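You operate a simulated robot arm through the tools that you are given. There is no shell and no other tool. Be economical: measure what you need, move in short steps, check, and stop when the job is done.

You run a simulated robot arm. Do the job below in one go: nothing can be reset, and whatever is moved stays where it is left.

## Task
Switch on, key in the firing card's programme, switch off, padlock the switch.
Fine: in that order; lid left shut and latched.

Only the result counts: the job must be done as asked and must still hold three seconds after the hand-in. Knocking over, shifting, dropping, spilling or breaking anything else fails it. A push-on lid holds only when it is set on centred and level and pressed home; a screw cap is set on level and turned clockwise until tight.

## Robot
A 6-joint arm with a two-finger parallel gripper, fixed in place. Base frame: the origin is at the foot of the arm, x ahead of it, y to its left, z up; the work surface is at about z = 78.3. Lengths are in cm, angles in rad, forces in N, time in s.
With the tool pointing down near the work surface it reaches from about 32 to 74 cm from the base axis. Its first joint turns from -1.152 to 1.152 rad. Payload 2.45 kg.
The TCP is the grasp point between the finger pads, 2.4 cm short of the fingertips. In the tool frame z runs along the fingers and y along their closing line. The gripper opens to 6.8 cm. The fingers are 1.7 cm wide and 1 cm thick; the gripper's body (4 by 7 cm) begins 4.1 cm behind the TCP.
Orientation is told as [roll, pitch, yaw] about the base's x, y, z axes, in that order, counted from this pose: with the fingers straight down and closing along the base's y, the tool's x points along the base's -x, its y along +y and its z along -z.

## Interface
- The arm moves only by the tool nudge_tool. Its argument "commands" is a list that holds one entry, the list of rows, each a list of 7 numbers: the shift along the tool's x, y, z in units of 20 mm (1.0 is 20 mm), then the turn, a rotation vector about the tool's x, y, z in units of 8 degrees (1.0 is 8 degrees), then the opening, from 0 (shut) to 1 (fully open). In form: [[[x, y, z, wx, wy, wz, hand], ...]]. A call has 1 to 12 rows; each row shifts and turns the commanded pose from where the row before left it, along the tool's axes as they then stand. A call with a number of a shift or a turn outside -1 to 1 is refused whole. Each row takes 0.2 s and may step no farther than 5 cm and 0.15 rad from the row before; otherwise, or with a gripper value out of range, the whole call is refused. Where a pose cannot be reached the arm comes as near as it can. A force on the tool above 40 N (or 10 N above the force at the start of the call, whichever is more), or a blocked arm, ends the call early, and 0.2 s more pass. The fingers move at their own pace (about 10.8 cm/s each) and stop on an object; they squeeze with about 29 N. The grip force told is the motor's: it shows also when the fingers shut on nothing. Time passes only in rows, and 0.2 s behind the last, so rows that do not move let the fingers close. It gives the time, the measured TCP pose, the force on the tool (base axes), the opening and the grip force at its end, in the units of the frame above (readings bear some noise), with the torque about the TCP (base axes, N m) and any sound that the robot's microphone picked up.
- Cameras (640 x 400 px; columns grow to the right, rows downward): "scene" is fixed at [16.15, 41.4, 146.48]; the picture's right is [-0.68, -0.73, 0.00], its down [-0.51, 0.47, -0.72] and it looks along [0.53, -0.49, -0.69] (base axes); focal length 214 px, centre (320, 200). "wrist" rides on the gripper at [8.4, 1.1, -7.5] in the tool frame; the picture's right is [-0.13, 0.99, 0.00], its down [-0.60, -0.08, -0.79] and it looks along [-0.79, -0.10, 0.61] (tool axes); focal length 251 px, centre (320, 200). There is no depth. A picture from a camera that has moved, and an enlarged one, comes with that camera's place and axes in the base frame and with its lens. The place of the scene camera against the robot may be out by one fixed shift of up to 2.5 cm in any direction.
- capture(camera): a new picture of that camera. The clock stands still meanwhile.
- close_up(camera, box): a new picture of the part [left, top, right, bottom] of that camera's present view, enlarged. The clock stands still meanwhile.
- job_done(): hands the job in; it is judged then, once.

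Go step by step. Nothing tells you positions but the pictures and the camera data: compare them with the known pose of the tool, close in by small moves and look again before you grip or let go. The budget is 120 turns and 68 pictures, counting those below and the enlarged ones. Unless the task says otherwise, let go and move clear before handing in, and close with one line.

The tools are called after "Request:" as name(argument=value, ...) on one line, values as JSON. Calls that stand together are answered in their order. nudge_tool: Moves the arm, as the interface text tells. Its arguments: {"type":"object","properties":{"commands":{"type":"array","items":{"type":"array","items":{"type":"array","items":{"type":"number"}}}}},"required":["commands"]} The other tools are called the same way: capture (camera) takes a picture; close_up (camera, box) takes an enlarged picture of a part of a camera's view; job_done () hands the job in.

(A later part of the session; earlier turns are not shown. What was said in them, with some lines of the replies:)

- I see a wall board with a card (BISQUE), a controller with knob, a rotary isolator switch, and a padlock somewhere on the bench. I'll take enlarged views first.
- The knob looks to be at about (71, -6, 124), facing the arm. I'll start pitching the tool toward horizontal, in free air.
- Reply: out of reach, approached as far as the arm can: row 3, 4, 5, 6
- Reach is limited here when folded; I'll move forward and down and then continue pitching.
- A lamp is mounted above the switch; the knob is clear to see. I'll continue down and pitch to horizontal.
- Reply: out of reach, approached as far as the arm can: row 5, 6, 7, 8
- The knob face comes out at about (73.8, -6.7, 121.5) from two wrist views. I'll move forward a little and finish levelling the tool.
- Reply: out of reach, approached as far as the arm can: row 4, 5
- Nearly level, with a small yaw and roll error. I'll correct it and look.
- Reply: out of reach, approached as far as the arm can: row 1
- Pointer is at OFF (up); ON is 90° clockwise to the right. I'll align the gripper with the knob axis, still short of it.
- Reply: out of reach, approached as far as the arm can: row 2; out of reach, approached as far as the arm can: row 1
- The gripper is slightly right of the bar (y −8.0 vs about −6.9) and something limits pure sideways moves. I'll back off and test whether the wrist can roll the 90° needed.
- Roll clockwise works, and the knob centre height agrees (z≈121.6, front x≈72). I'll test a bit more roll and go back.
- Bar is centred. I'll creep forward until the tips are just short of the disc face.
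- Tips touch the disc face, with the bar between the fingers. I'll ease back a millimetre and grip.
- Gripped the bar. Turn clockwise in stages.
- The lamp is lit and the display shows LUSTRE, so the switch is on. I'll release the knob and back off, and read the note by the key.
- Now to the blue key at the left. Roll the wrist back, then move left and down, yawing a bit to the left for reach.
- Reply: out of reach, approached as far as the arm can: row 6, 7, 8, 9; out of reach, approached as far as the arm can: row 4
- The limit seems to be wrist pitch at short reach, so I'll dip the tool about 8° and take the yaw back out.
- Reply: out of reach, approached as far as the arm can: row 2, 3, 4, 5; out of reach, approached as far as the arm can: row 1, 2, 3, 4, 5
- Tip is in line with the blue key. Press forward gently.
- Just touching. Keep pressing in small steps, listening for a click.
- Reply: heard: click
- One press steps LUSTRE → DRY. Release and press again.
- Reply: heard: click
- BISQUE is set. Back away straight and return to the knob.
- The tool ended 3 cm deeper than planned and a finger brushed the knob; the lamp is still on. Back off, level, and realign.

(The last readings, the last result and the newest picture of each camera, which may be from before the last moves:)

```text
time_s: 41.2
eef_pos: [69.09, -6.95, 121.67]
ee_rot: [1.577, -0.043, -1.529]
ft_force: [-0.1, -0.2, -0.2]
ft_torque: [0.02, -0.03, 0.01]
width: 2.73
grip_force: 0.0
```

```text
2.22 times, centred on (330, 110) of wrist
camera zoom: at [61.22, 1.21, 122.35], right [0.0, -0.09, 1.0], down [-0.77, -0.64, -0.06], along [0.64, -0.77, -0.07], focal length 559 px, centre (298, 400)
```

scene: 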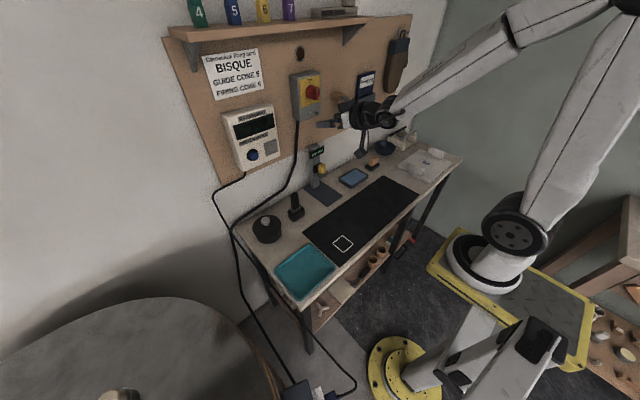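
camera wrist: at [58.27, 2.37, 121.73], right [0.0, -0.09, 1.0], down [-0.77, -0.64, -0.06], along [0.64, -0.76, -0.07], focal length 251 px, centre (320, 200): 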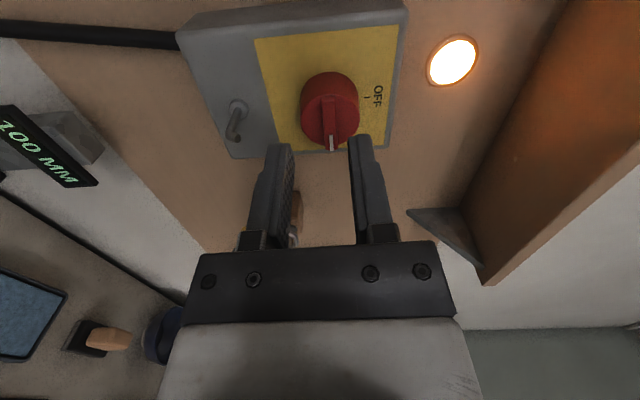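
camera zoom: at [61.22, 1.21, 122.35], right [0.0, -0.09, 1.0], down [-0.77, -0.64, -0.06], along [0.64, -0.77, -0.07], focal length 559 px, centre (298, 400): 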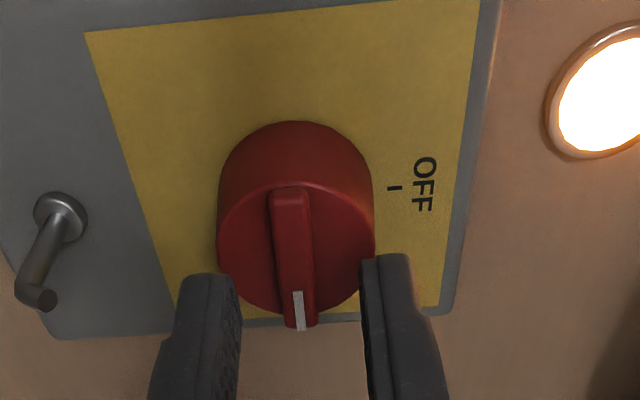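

Request:
nudge_tool(commands=[[[0, 0, 0.42, 0, 0, 0, 0.35], [0, 0, 0, 0, 0, 0, 0], [0, 0, 0, 0, 0, 0, 0], [0, 0, 0, 0, 0, 0, 0]]])

Request:
nudge_tool(commands=[[[0, 0, 0, 0, 0, -1, 0], [0, 0, 0, 0, 0, -1, 0], [0, 0, 0, 0, 0, -1, 0], [0, 0, 0, 0, 0, -1, 0]]])

Request:
nudge_tool(commands=[[[0, 0, 0, 0, 0, -1, 0], [0, 0, 0, 0, 0, -1, 0], [0, 0, 0, 0, 0, -1, 0], [0, 0, 0, 0, 0, -1, 0], [0, 0, 0, 0, 0, -1, 0], [0, 0, 0, 0, 0, -1, 0], [0, 0, 0, 0, 0, -1, 0]]])

Request:
capture(camera="wrist")

```text
time_s: 42.2
eef_pos: [69.91, -7.08, 121.54]
ee_rot: [1.572, -0.042, -1.531]
ft_force: [-2.0, 0.2, -4.7]
ft_torque: [0.01, 0.08, -0.36]
width: 0.9
grip_force: 30.6
```

```text
time_s: 43.2
eef_pos: [69.92, -7.01, 121.59]
ee_rot: [1.571, -0.604, -1.532]
ft_force: [7.6, 0.1, -12.2]
ft_torque: [0.02, 0.73, 0.49]
width: 0.9
grip_force: 30.2
```

```text
time_s: 44.8
eef_pos: [69.77, -7.18, 121.58]
ee_rot: [-1.513, -1.562, 1.547]
ft_force: [0.5, -5.1, -15.2]
ft_torque: [0.36, 1.01, -0.21]
width: 0.9
grip_force: 31.0
```

```text
27 pictures are left
camera wrist: at [62.28, -6.26, 113.19], right [-0.04, 0.99, 0.12], down [-0.79, -0.1, 0.6], along [0.61, -0.07, 0.79], focal length 251 px, centre (320, 200)
```

wrist: 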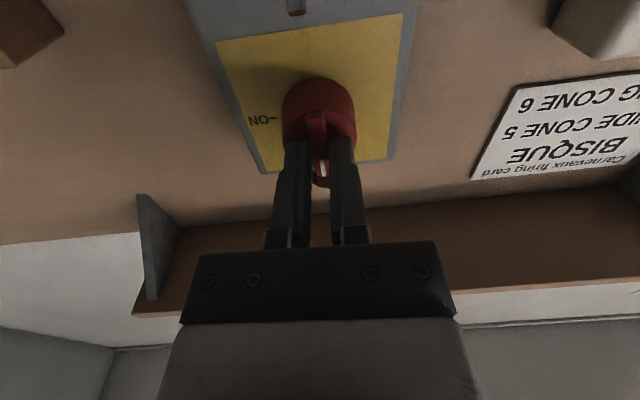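

The lamp is out, pointer at OFF. Release and back away, then look at the padlock.

Request:
nudge_tool(commands=[[[0, 0, 0, 0, 0, 0, 0.6], [0, 0, 0, 0, 0, 0, 0.6], [0, 0, -1, 0, 0, 0, 0.6], [0, 0, -1, 0, 0, 0, 0.6], [0, 0, -1, 0, 0, 0, 0.6]]])

Request:
capture(camera="wrist")

Request:
close_up(camera="scene", box=[280, 50, 380, 130])

```text
time_s: 46.0
eef_pos: [63.8, -7.34, 121.68]
ee_rot: [-2.15, -1.563, 2.189]
ft_force: [0.5, -0.1, 0.3]
ft_torque: [0.0, 0.02, 0.0]
width: 4.08
grip_force: 0.1
```

```text
26 pictures are left
camera wrist: at [56.31, -6.42, 113.27], right [-0.04, 0.99, 0.12], down [-0.79, -0.11, 0.6], along [0.61, -0.07, 0.79], focal length 251 px, centre (320, 200)
```

wrist: 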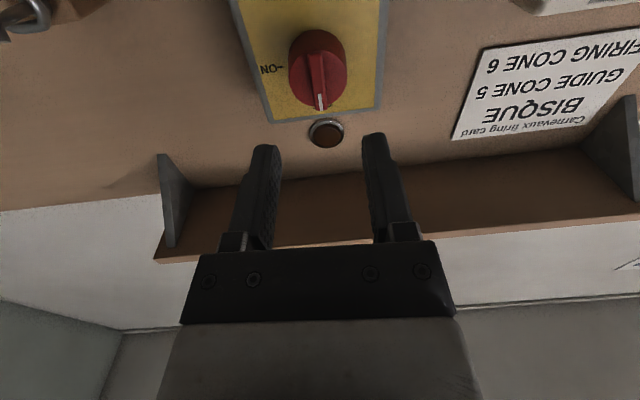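

```text
5.00 times, centred on (330, 90) of scene
camera zoom: at [16.15, 41.4, 146.48], right [-0.68, -0.73, 0.0], down [-0.51, 0.47, -0.72], along [0.53, -0.49, -0.69], focal length 1072 px, centre (270, 750)
```

zoom: 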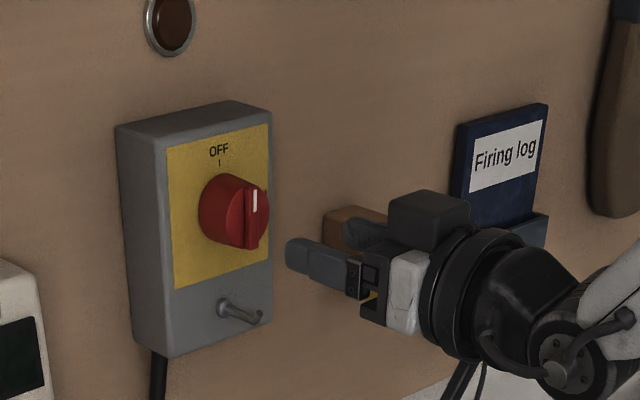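

Switch is off. Move right toward the padlock and look.

Request:
nudge_tool(commands=[[[0.3, -1, -0.3, 0, 0, 0, 0.9], [0.3, -1, -0.3, 0, 0, 0, 0.9], [0.3, -1, 0, 0, 0, 0, 0.9], [0.3, -1, 0, 0, 0, 0, 0.9], [0.3, -1, 0, 0, 0, 0, 0.9], [0.3, -1, 0, 0, 0, 0, 0.9], [0.3, -1, 0, 0, 0, 0, 0.9], [0.3, -1, 0, 0, 0, 0, 0.9], [0.3, 0, 0, 0, 0, 0, 0.9]]])

Request:
capture(camera="wrist")

Request:
close_up(camera="scene", box=[310, 70, 390, 130])

```text
time_s: 48.0
eef_pos: [63.27, -23.5, 116.32]
ee_rot: [-2.105, -1.562, 2.145]
ft_force: [0.2, -0.1, -0.4]
ft_torque: [0.0, 0.0, -0.01]
width: 6.14
grip_force: 0.1
```

```text
24 pictures are left
camera wrist: at [55.79, -22.65, 107.87], right [-0.04, 0.99, 0.12], down [-0.79, -0.11, 0.6], along [0.61, -0.07, 0.79], focal length 251 px, centre (320, 200)
```

wrist: 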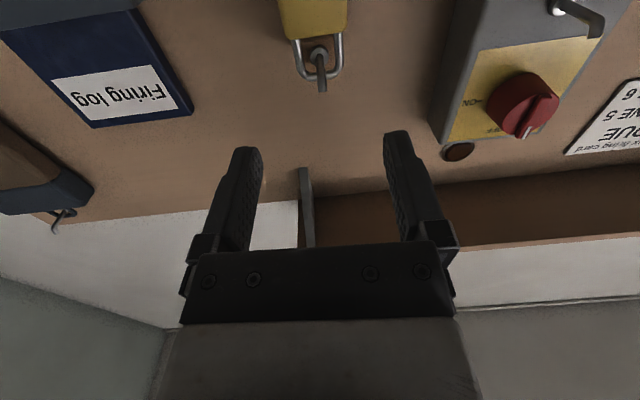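

```text
6.67 times, centred on (350, 100) of scene
camera zoom: at [16.15, 41.4, 146.48], right [-0.68, -0.73, 0.0], down [-0.51, 0.47, -0.72], along [0.53, -0.49, -0.69], focal length 1430 px, centre (120, 867)
```

zoom: 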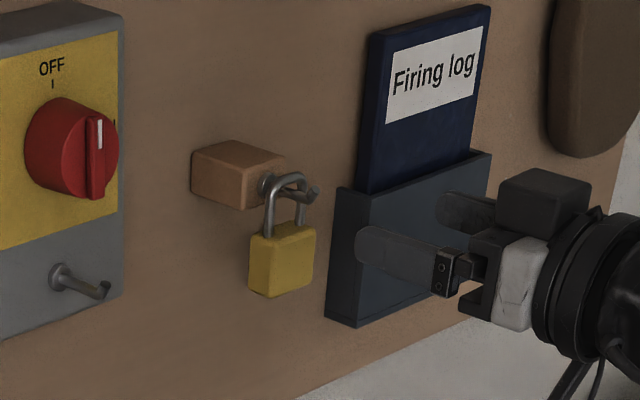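

Request:
nudge_tool(commands=[[[0.8, 0, 0.5, 0, 0, 0, 1], [0.8, 0, 0.5, 0, 0, 0, 1], [0.6, 0, 0.2, 0, 0, 0, 1]]])

Request:
capture(camera="wrist")

```text
time_s: 48.8
eef_pos: [65.79, -23.31, 111.86]
ee_rot: [-2.095, -1.562, 2.134]
ft_force: [-0.6, -0.6, -0.4]
ft_torque: [0.02, -0.01, -0.01]
width: 6.81
grip_force: 0.0
```

```text
22 pictures are left
camera wrist: at [58.24, -22.48, 103.49], right [-0.04, 0.99, 0.12], down [-0.79, -0.11, 0.6], along [0.61, -0.07, 0.79], focal length 251 px, centre (320, 200)
```

wrist: 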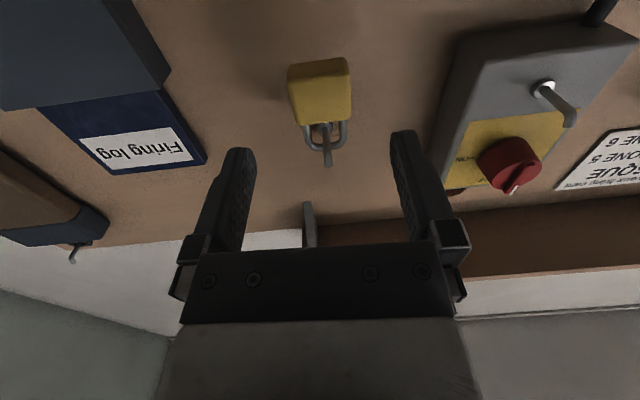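

Request:
close_up(camera="wrist", box=[240, 40, 400, 180])

```text
2.86 times, centred on (320, 110) of wrist
camera zoom: at [58.24, -22.48, 103.49], right [-0.04, 0.99, 0.12], down [-0.79, -0.11, 0.6], along [0.61, -0.07, 0.79], focal length 718 px, centre (320, 457)
```

zoom: 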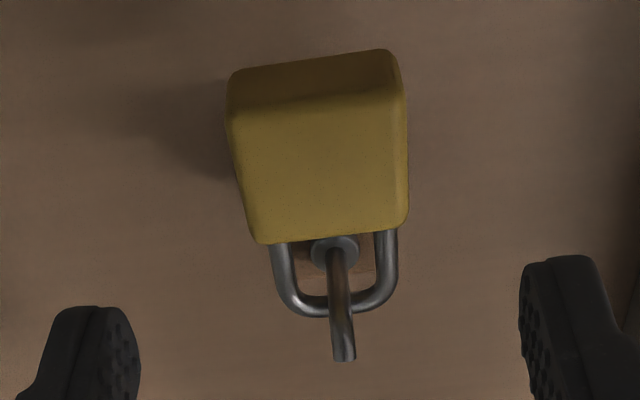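

Padlock body is about 3.6 wide, z 110.6–114, front at x≈72.8, hanging on a forward hook. I'll advance with open fingers around the body's sides.

Request:
nudge_tool(commands=[[[-0.27, 0, 0.9, 0, 0, 0, 1], [0, 0, 0.9, 0, 0, 0, 1], [0, 0, 0.7, 0, 0, 0, 1]]])

Request:
close_up(camera="wrist", box=[180, 40, 460, 220])

```text
time_s: 49.6
eef_pos: [70.58, -23.2, 112.65]
ee_rot: [-2.16, -1.563, 2.2]
ft_force: [1.1, 0.1, 0.2]
ft_torque: [0.0, 0.02, 0.01]
width: 6.79
grip_force: 0.1
```

```text
2.22 times, centred on (320, 130) of wrist
camera zoom: at [63.14, -22.32, 104.2], right [-0.04, 0.99, 0.12], down [-0.79, -0.11, 0.6], along [0.61, -0.07, 0.79], focal length 559 px, centre (320, 356)
```

zoom: 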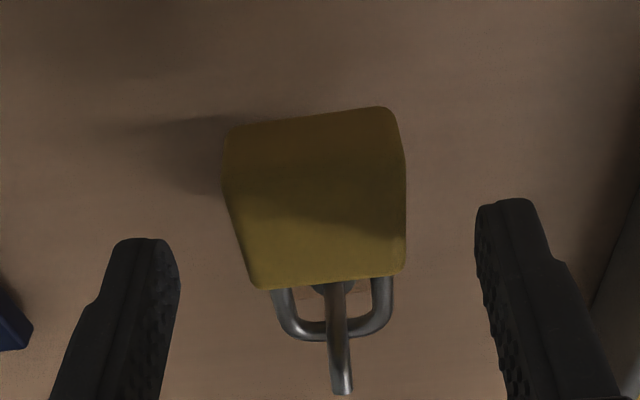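

Request:
nudge_tool(commands=[[[0, 0, 0.7, 0, 0, 0, 1], [0, 0, 0.6, 0, 0, 0, 1]]])

Request:
capture(camera="wrist")

```text
time_s: 50.2
eef_pos: [73.3, -22.93, 112.57]
ee_rot: [-2.106, -1.563, 2.145]
ft_force: [-0.5, 0.9, -0.8]
ft_torque: [0.02, 0.01, -0.04]
width: 6.78
grip_force: 0.1
```

```text
19 pictures are left
camera wrist: at [65.73, -22.13, 104.19], right [-0.04, 0.99, 0.12], down [-0.79, -0.11, 0.6], along [0.61, -0.07, 0.79], focal length 251 px, centre (320, 200)
```

wrist: 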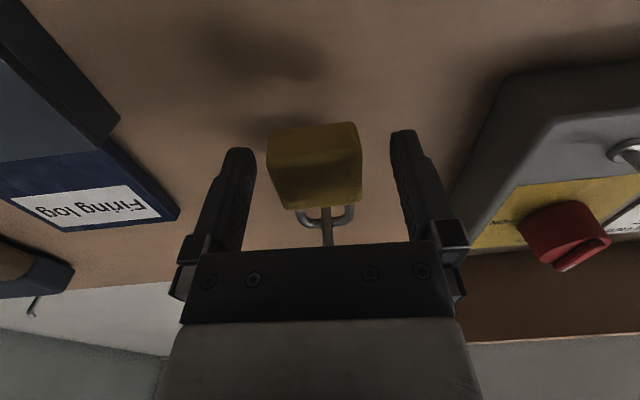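

Body is centred between the fingers. Close.

Request:
nudge_tool(commands=[[[0, 0, 0, 0, 0, 0, 0.6], [0, 0, 0, 0, 0, 0, 0.4], [0, 0, 0, 0, 0, 0, 0.2], [0, 0, 0, 0, 0, 0, 0], [0, 0, 0, 0, 0, 0, 0]]])

Request:
capture(camera="wrist")

Request:
close_up(camera="scene", box=[310, 70, 390, 130])

```text
time_s: 51.4
eef_pos: [73.14, -22.95, 112.66]
ee_rot: [-2.118, -1.561, 2.16]
ft_force: [-0.3, -0.8, -0.7]
ft_torque: [-0.02, 0.01, 0.01]
width: 3.74
grip_force: 29.3
```

```text
18 pictures are left
camera wrist: at [65.71, -22.14, 104.2], right [-0.04, 0.99, 0.12], down [-0.79, -0.11, 0.6], along [0.61, -0.07, 0.79], focal length 251 px, centre (320, 200)
```

wrist: 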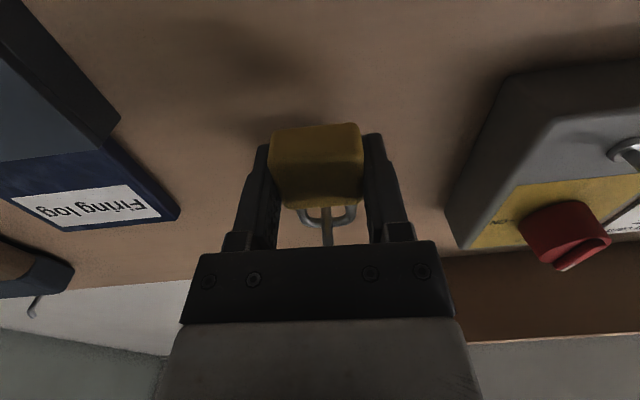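

```text
6.67 times, centred on (350, 100) of scene
camera zoom: at [16.15, 41.4, 146.48], right [-0.68, -0.73, 0.0], down [-0.51, 0.47, -0.72], along [0.53, -0.49, -0.69], focal length 1430 px, centre (120, 867)
```

zoom: 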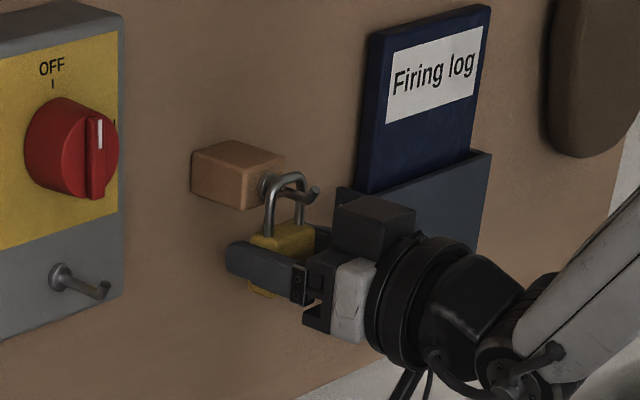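

Padlock gripped. Lift about 1.2 cm so the hook is mid-loop, then pull straight out.

Request:
nudge_tool(commands=[[[-0.2, 0, 0, 0, 0, 0, 0], [-0.2, 0, 0, 0, 0, 0, 0], [-0.2, 0, 0, 0, 0, 0, 0], [0, 0, 0, 0, 0, 0, 0]]])

Request:
close_up(camera="scene", box=[310, 70, 370, 115])

```text
time_s: 52.4
eef_pos: [73.28, -22.97, 113.8]
ee_rot: [-2.11, -1.563, 2.148]
ft_force: [0.2, -0.9, -0.6]
ft_torque: [0.01, 0.0, -0.01]
width: 3.75
grip_force: 28.9
```

```text
8.89 times, centred on (340, 92) of scene
camera zoom: at [16.15, 41.4, 146.48], right [-0.68, -0.73, 0.0], down [-0.51, 0.47, -0.72], along [0.53, -0.49, -0.69], focal length 1906 px, centre (142, 1156)
```

zoom: 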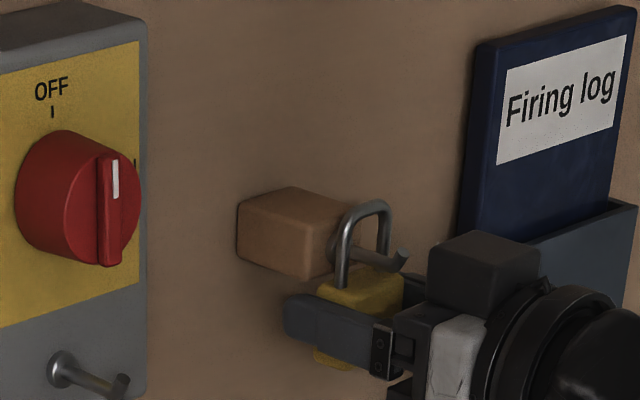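

Request:
nudge_tool(commands=[[[0, 0, -0.4, 0, 0, 0, 0], [0, 0, -0.5, 0, 0, 0, 0], [0, 0, -0.5, 0, 0, 0, 0], [0, 0, -0.8, 0, 0, 0, 0], [0, 0, -1, 0, 0, 0, 0]]])

Request:
capture(camera="wrist")

```text
time_s: 53.6
eef_pos: [66.77, -23.26, 113.73]
ee_rot: [-2.143, -1.561, 2.182]
ft_force: [-0.7, -0.1, -1.3]
ft_torque: [0.01, 0.0, -0.01]
width: 3.76
grip_force: 28.8
```

```text
15 pictures are left
camera wrist: at [59.35, -22.45, 105.32], right [-0.04, 0.99, 0.12], down [-0.79, -0.11, 0.6], along [0.61, -0.07, 0.79], focal length 251 px, centre (320, 200)
```

wrist: 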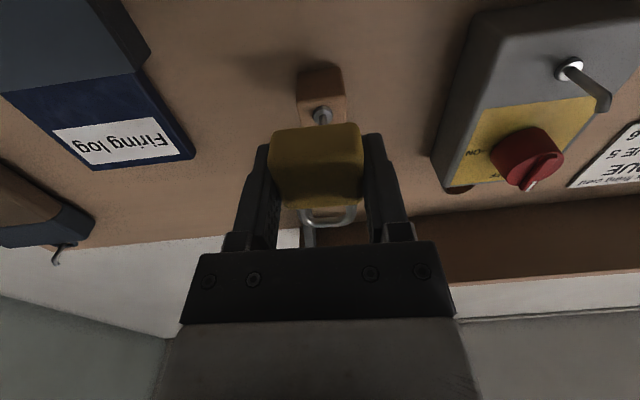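

Padlock is free of its hook. Carry it left, in front of the switch hook (tip about (71.7, -7.0, 115.2)).

Request:
nudge_tool(commands=[[[0.05, 1, -0.2, 0, 0, 0, 0], [0.05, 1, -0.2, 0, 0, 0, 0], [0.05, 1, 0, 0, 0, 0, 0], [0.05, 1, 0, 0, 0, 0, 0], [0.05, 1, 0, 0, 0, 0, 0], [0.05, 1, 0, 0, 0, 0, 0], [0.05, 1, 0, 0, 0, 0, 0], [0.05, 0.98, 0, 0, 0, 0, 0]]])

Request:
capture(camera="wrist")

Request:
close_up(camera="scene", box=[280, 70, 360, 130])

```text
time_s: 55.4
eef_pos: [65.56, -7.4, 112.91]
ee_rot: [-2.241, -1.562, 2.28]
ft_force: [-0.4, 0.0, -0.7]
ft_torque: [0.03, -0.01, -0.02]
width: 3.76
grip_force: 28.8
```

```text
14 pictures are left
camera wrist: at [58.06, -6.54, 104.4], right [-0.04, 0.99, 0.12], down [-0.79, -0.11, 0.6], along [0.61, -0.07, 0.79], focal length 251 px, centre (320, 200)
```

wrist: 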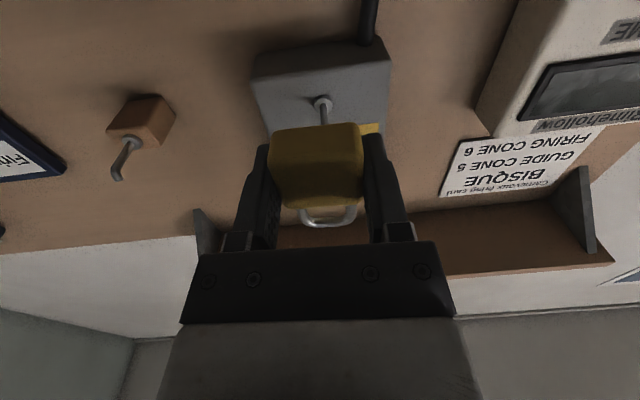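

```text
6.67 times, centred on (320, 100) of scene
camera zoom: at [16.15, 41.4, 146.48], right [-0.68, -0.73, 0.0], down [-0.51, 0.47, -0.72], along [0.53, -0.49, -0.69], focal length 1430 px, centre (320, 867)
```

zoom: 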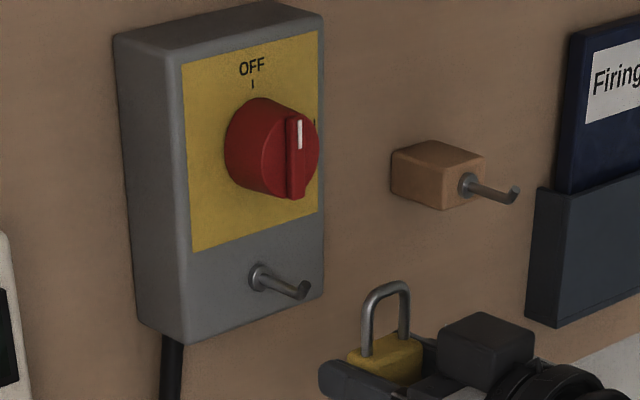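

Alignment matches the pull-out view (washer at the same column; this hook is ~0.95 lower). Advance to just before the hook tip and check.

Request:
nudge_tool(commands=[[[0.05, 0, 1, 0, 0, 0, 0], [0, 0, 1, 0, 0, 0, 0], [0, 0, 0.4, 0, 0, 0, 0], [0, 0, 0, 0, 0, 0, 0]]])

Request:
close_up(camera="scene", box=[290, 80, 350, 125])

Request:
close_up(camera="wrist", box=[240, 80, 400, 240])

```text
time_s: 56.4
eef_pos: [70.47, -7.2, 112.78]
ee_rot: [-2.001, -1.561, 2.049]
ft_force: [0.5, -0.1, -1.3]
ft_torque: [-0.03, -0.01, 0.02]
width: 3.75
grip_force: 29.2
```

```text
8.89 times, centred on (320, 102) of scene
camera zoom: at [16.15, 41.4, 146.48], right [-0.68, -0.73, 0.0], down [-0.51, 0.47, -0.72], along [0.53, -0.49, -0.69], focal length 1906 px, centre (320, 1067)
```

zoom: 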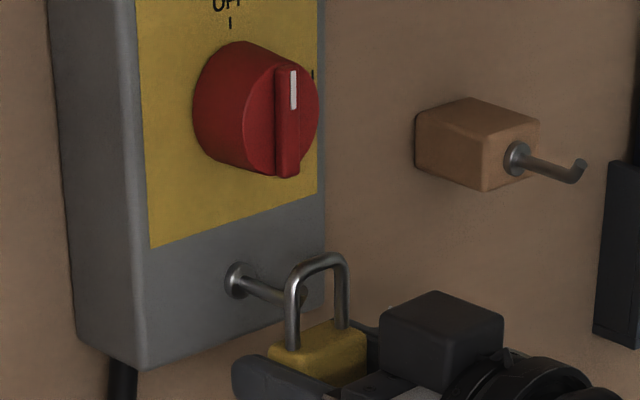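

```text
2.50 times, centred on (320, 160) of wrist
camera zoom: at [62.81, -6.41, 104.33], right [-0.05, 0.99, 0.12], down [-0.79, -0.11, 0.6], along [0.61, -0.07, 0.79], focal length 629 px, centre (320, 300)
```

zoom: 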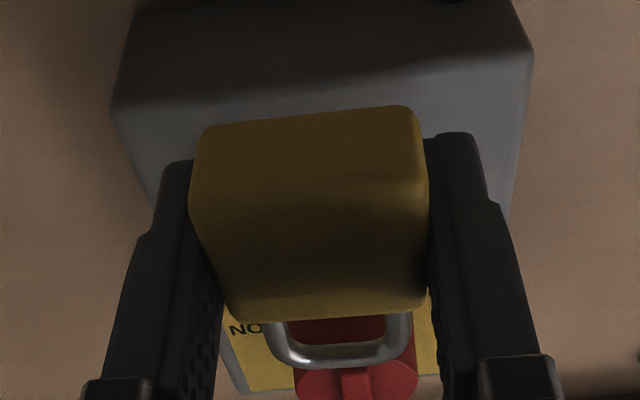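

The hook tip lines up with the loop's interior. Ease the loop over the hook.

Request:
nudge_tool(commands=[[[0, 0, 0.3, 0, 0, 0, 0], [0, 0, 0.3, 0, 0, 0, 0], [0, 0, 0.2, 0, 0, 0, 0], [0, 0, 0, 0, 0, 0, 0]]])

Request:
close_up(camera="scene", box=[290, 80, 350, 125])

```text
time_s: 57.4
eef_pos: [71.85, -7.17, 112.65]
ee_rot: [-1.979, -1.564, 2.028]
ft_force: [0.2, 0.5, -0.1]
ft_torque: [0.04, 0.03, -0.03]
width: 3.75
grip_force: 29.2
```

```text
8.89 times, centred on (320, 102) of scene
camera zoom: at [16.15, 41.4, 146.48], right [-0.68, -0.73, 0.0], down [-0.51, 0.47, -0.72], along [0.53, -0.49, -0.69], focal length 1906 px, centre (320, 1067)
```

zoom: 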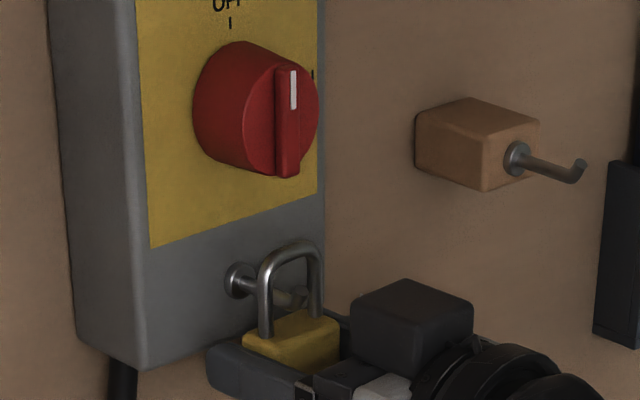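

The hook is through the loop. Go a bit further until behind the upturned tip, watching for contact with the box.

Request:
nudge_tool(commands=[[[0, 0, 0.2, 0, 0, 0, 0], [0, 0, 0.15, 0, 0, 0, 0], [0, 0, 0, 0, 0, 0, 0]]])

Request:
close_up(camera="scene", box=[290, 80, 350, 125])

```text
time_s: 58.2
eef_pos: [72.53, -7.11, 112.83]
ee_rot: [-1.938, -1.56, 1.986]
ft_force: [-0.4, -0.4, -0.5]
ft_torque: [0.0, -0.02, -0.05]
width: 3.72
grip_force: 29.2
```

```text
8.89 times, centred on (320, 102) of scene
camera zoom: at [16.15, 41.4, 146.48], right [-0.68, -0.73, 0.0], down [-0.51, 0.47, -0.72], along [0.53, -0.49, -0.69], focal length 1906 px, centre (320, 1067)
```

zoom: 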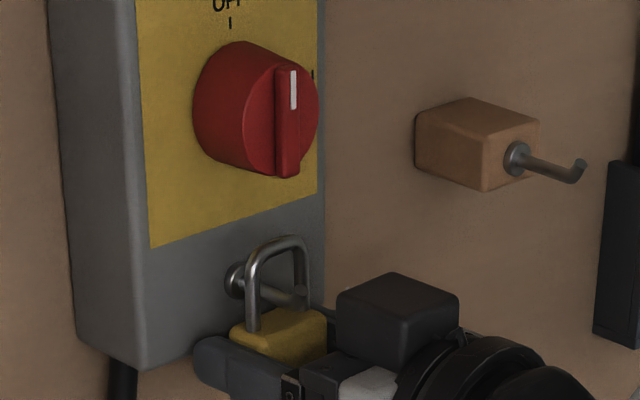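

Request:
nudge_tool(commands=[[[0, 0, 0.12, 0, 0, 0, 0], [0.15, 0, 0, 0, 0, 0, 0], [0.15, 0, 0, 0, 0, 0, 0], [0.1, 0, 0, 0, 0, 0, 0], [0, 0, 0, 0, 0, 0, 0]]])

Request:
close_up(camera="scene", box=[290, 80, 350, 125])

```text
time_s: 59.2
eef_pos: [72.71, -7.17, 112.53]
ee_rot: [-2.57, -1.549, 2.622]
ft_force: [-22.2, 3.4, 5.4]
ft_torque: [-0.19, -0.13, -0.55]
width: 3.76
grip_force: 28.6
stopped in row 4: the force on the tool passed its limit at 42 N (the readings are from after the stop); the commanded pose is now the measured one
```

```text
8.89 times, centred on (320, 102) of scene
camera zoom: at [16.06, 41.41, 146.48], right [-0.68, -0.73, 0.0], down [-0.51, 0.47, -0.72], along [0.53, -0.49, -0.69], focal length 1906 px, centre (320, 1067)
```

zoom: 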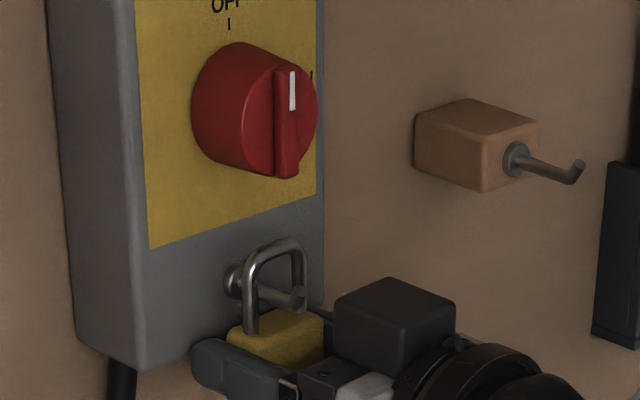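

Fingertips touched the box face. Back off 3 mm, then lower to rest the shackle on the hook.

Request:
nudge_tool(commands=[[[0, 0, -0.16, 0, 0, 0, 0], [0, 0, 0, 0, 0, 0, 0]]])

Request:
nudge_tool(commands=[[[0.12, 0, 0, 0, 0, 0, 0], [0.12, 0, 0, 0, 0, 0, 0], [0.1, 0, 0, 0, 0, 0, 0], [0, 0, 0, 0, 0, 0, 0]]])

Request:
close_up(camera="scene", box=[290, 80, 350, 125])

```text
time_s: 59.8
eef_pos: [72.52, -7.29, 112.62]
ee_rot: [-2.544, -1.55, 2.595]
ft_force: [1.0, -0.4, 0.1]
ft_torque: [0.04, 0.0, 0.01]
width: 3.78
grip_force: 28.6
```

```text
time_s: 60.8
eef_pos: [72.53, -7.3, 111.97]
ee_rot: [-2.557, -1.55, 2.607]
ft_force: [-0.1, 0.2, -1.2]
ft_torque: [0.0, 0.01, 0.01]
width: 3.74
grip_force: 28.9
```

```text
8.89 times, centred on (320, 102) of scene
camera zoom: at [16.15, 41.4, 146.48], right [-0.68, -0.73, 0.0], down [-0.51, 0.47, -0.72], along [0.53, -0.49, -0.69], focal length 1906 px, centre (320, 1067)
```

zoom: 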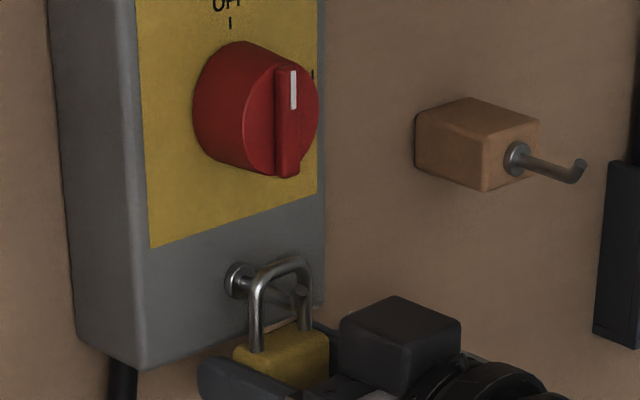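

Request:
nudge_tool(commands=[[[0.1, 0, 0, 0, 0, 0, 0], [0.06, 0, 0, 0, 0, 0, 0], [0, 0, 0, 0, 0, 0, 0]]])

Request:
close_up(camera="scene", box=[305, 100, 335, 122])

```text
time_s: 61.6
eef_pos: [72.7, -7.28, 111.57]
ee_rot: [-2.59, -1.548, 2.642]
ft_force: [-0.2, -0.7, 2.0]
ft_torque: [0.05, -0.01, 0.02]
width: 3.74
grip_force: 29.2
```

```text
16.00 times, centred on (320, 111) of scene
camera zoom: at [16.15, 41.4, 146.48], right [-0.68, -0.73, 0.0], down [-0.51, 0.47, -0.72], along [0.53, -0.49, -0.69], focal length 3432 px, centre (320, 1624)
```

zoom: 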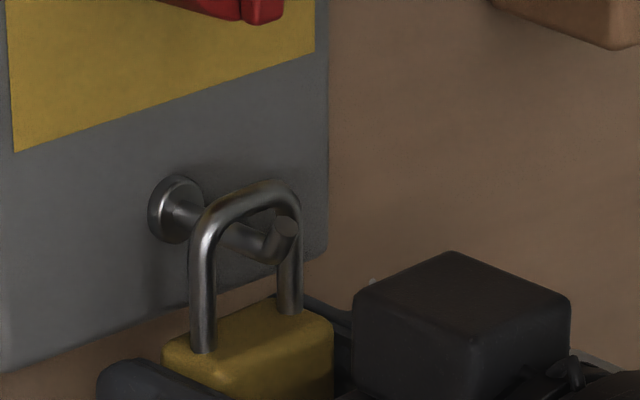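

The shackle rests on the hook behind the upturned tip. Release, wait, and back straight out.

Request:
nudge_tool(commands=[[[0, 0, 0, 0, 0, 0, 0.65], [0, 0, 0, 0, 0, 0, 0.9], [0, 0, 0, 0, 0, 0, 1], [0, 0, 0, 0, 0, 0, 1], [0, 0, 0, 0, 0, 0, 1]]])

Request:
capture(camera="wrist")

```text
time_s: 62.8
eef_pos: [72.69, -7.25, 111.49]
ee_rot: [-2.553, -1.55, 2.608]
ft_force: [0.3, 1.4, 0.0]
ft_torque: [0.0, 0.01, -0.04]
width: 6.79
grip_force: 0.1
```

```text
5 pictures are left
camera wrist: at [65.25, -6.56, 103.03], right [-0.05, 0.99, 0.12], down [-0.8, -0.11, 0.59], along [0.6, -0.06, 0.8], focal length 251 px, centre (320, 200)
```

wrist: 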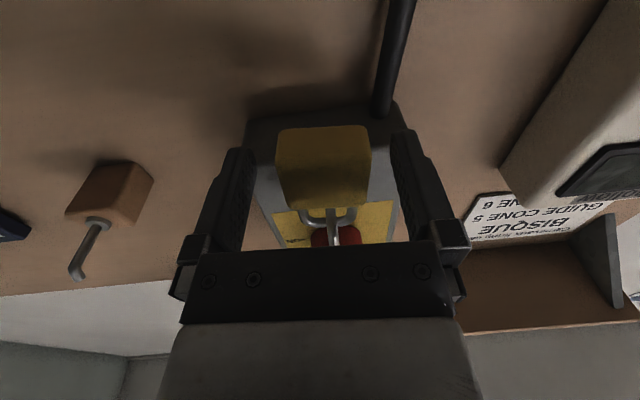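

Both fingers are clear of the body. Back straight out.

Request:
nudge_tool(commands=[[[0, 0, -0.5, 0, 0, 0, 1], [0, 0, -1, 0, 0, 0, 1], [0, 0, -1, 0, 0, 0, 1], [0, 0, -1, 0, 0, 0, 1], [0, 0, -1, 0, 0, 0, 1], [0, 0, 0, 0, 0, 0, 1], [0, 0, 0, 0, 0, 0, 1]]])

Request:
close_up(camera="scene", box=[290, 60, 350, 125])

Request:
capture(camera="scene")

```text
time_s: 64.4
eef_pos: [63.57, -7.76, 111.43]
ee_rot: [-3.012, -1.554, 3.07]
ft_force: [-0.3, 0.3, -0.2]
ft_torque: [0.01, -0.02, 0.0]
width: 6.79
grip_force: 0.0
```

```text
6.15 times, centred on (320, 92) of scene
camera zoom: at [16.15, 41.4, 146.48], right [-0.68, -0.73, 0.0], down [-0.51, 0.47, -0.72], along [0.53, -0.49, -0.69], focal length 1320 px, centre (320, 862)
```

zoom: 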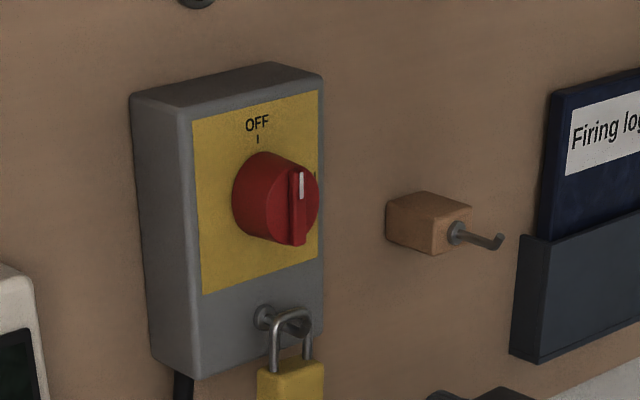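

```text
3 pictures are left
```

scene: 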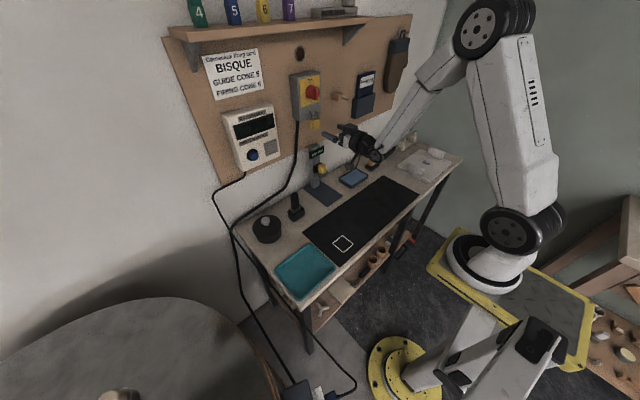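

The padlock hangs on the switch hook, the switch is at OFF and the lamp is out. I'll check the round object at lower left, which may be the kiln lid.

Request:
close_up(camera="scene", box=[0, 280, 200, 400])

```text
3.20 times, centred on (100, 340) of scene
camera zoom: at [16.15, 41.4, 146.48], right [-0.68, -0.73, 0.0], down [-0.51, 0.47, -0.72], along [0.53, -0.49, -0.69], focal length 686 px, centre (1024, -248)
```

zoom: 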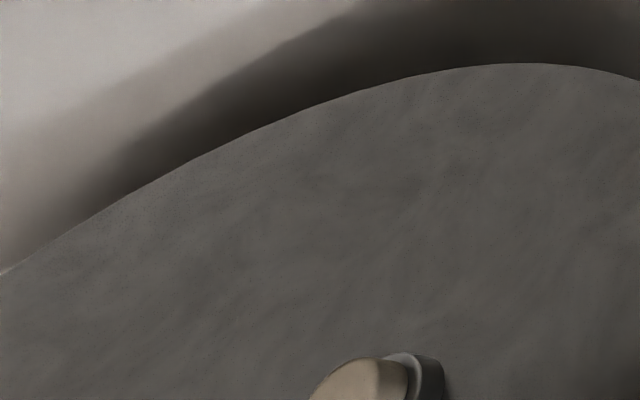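

The kiln lid lies flat and I never touched it. The switch is off and padlocked, and the arm is clear, so I'm handing in.

Request:
job_done()

```text
The job is handed in.
```

I switched on, keyed in BISQUE, switched off and hung the padlock on the switch's hook, in that order. I never touched the kiln lid and it looks shut, but its latch was out of view, so I couldn't confirm that it is latched.
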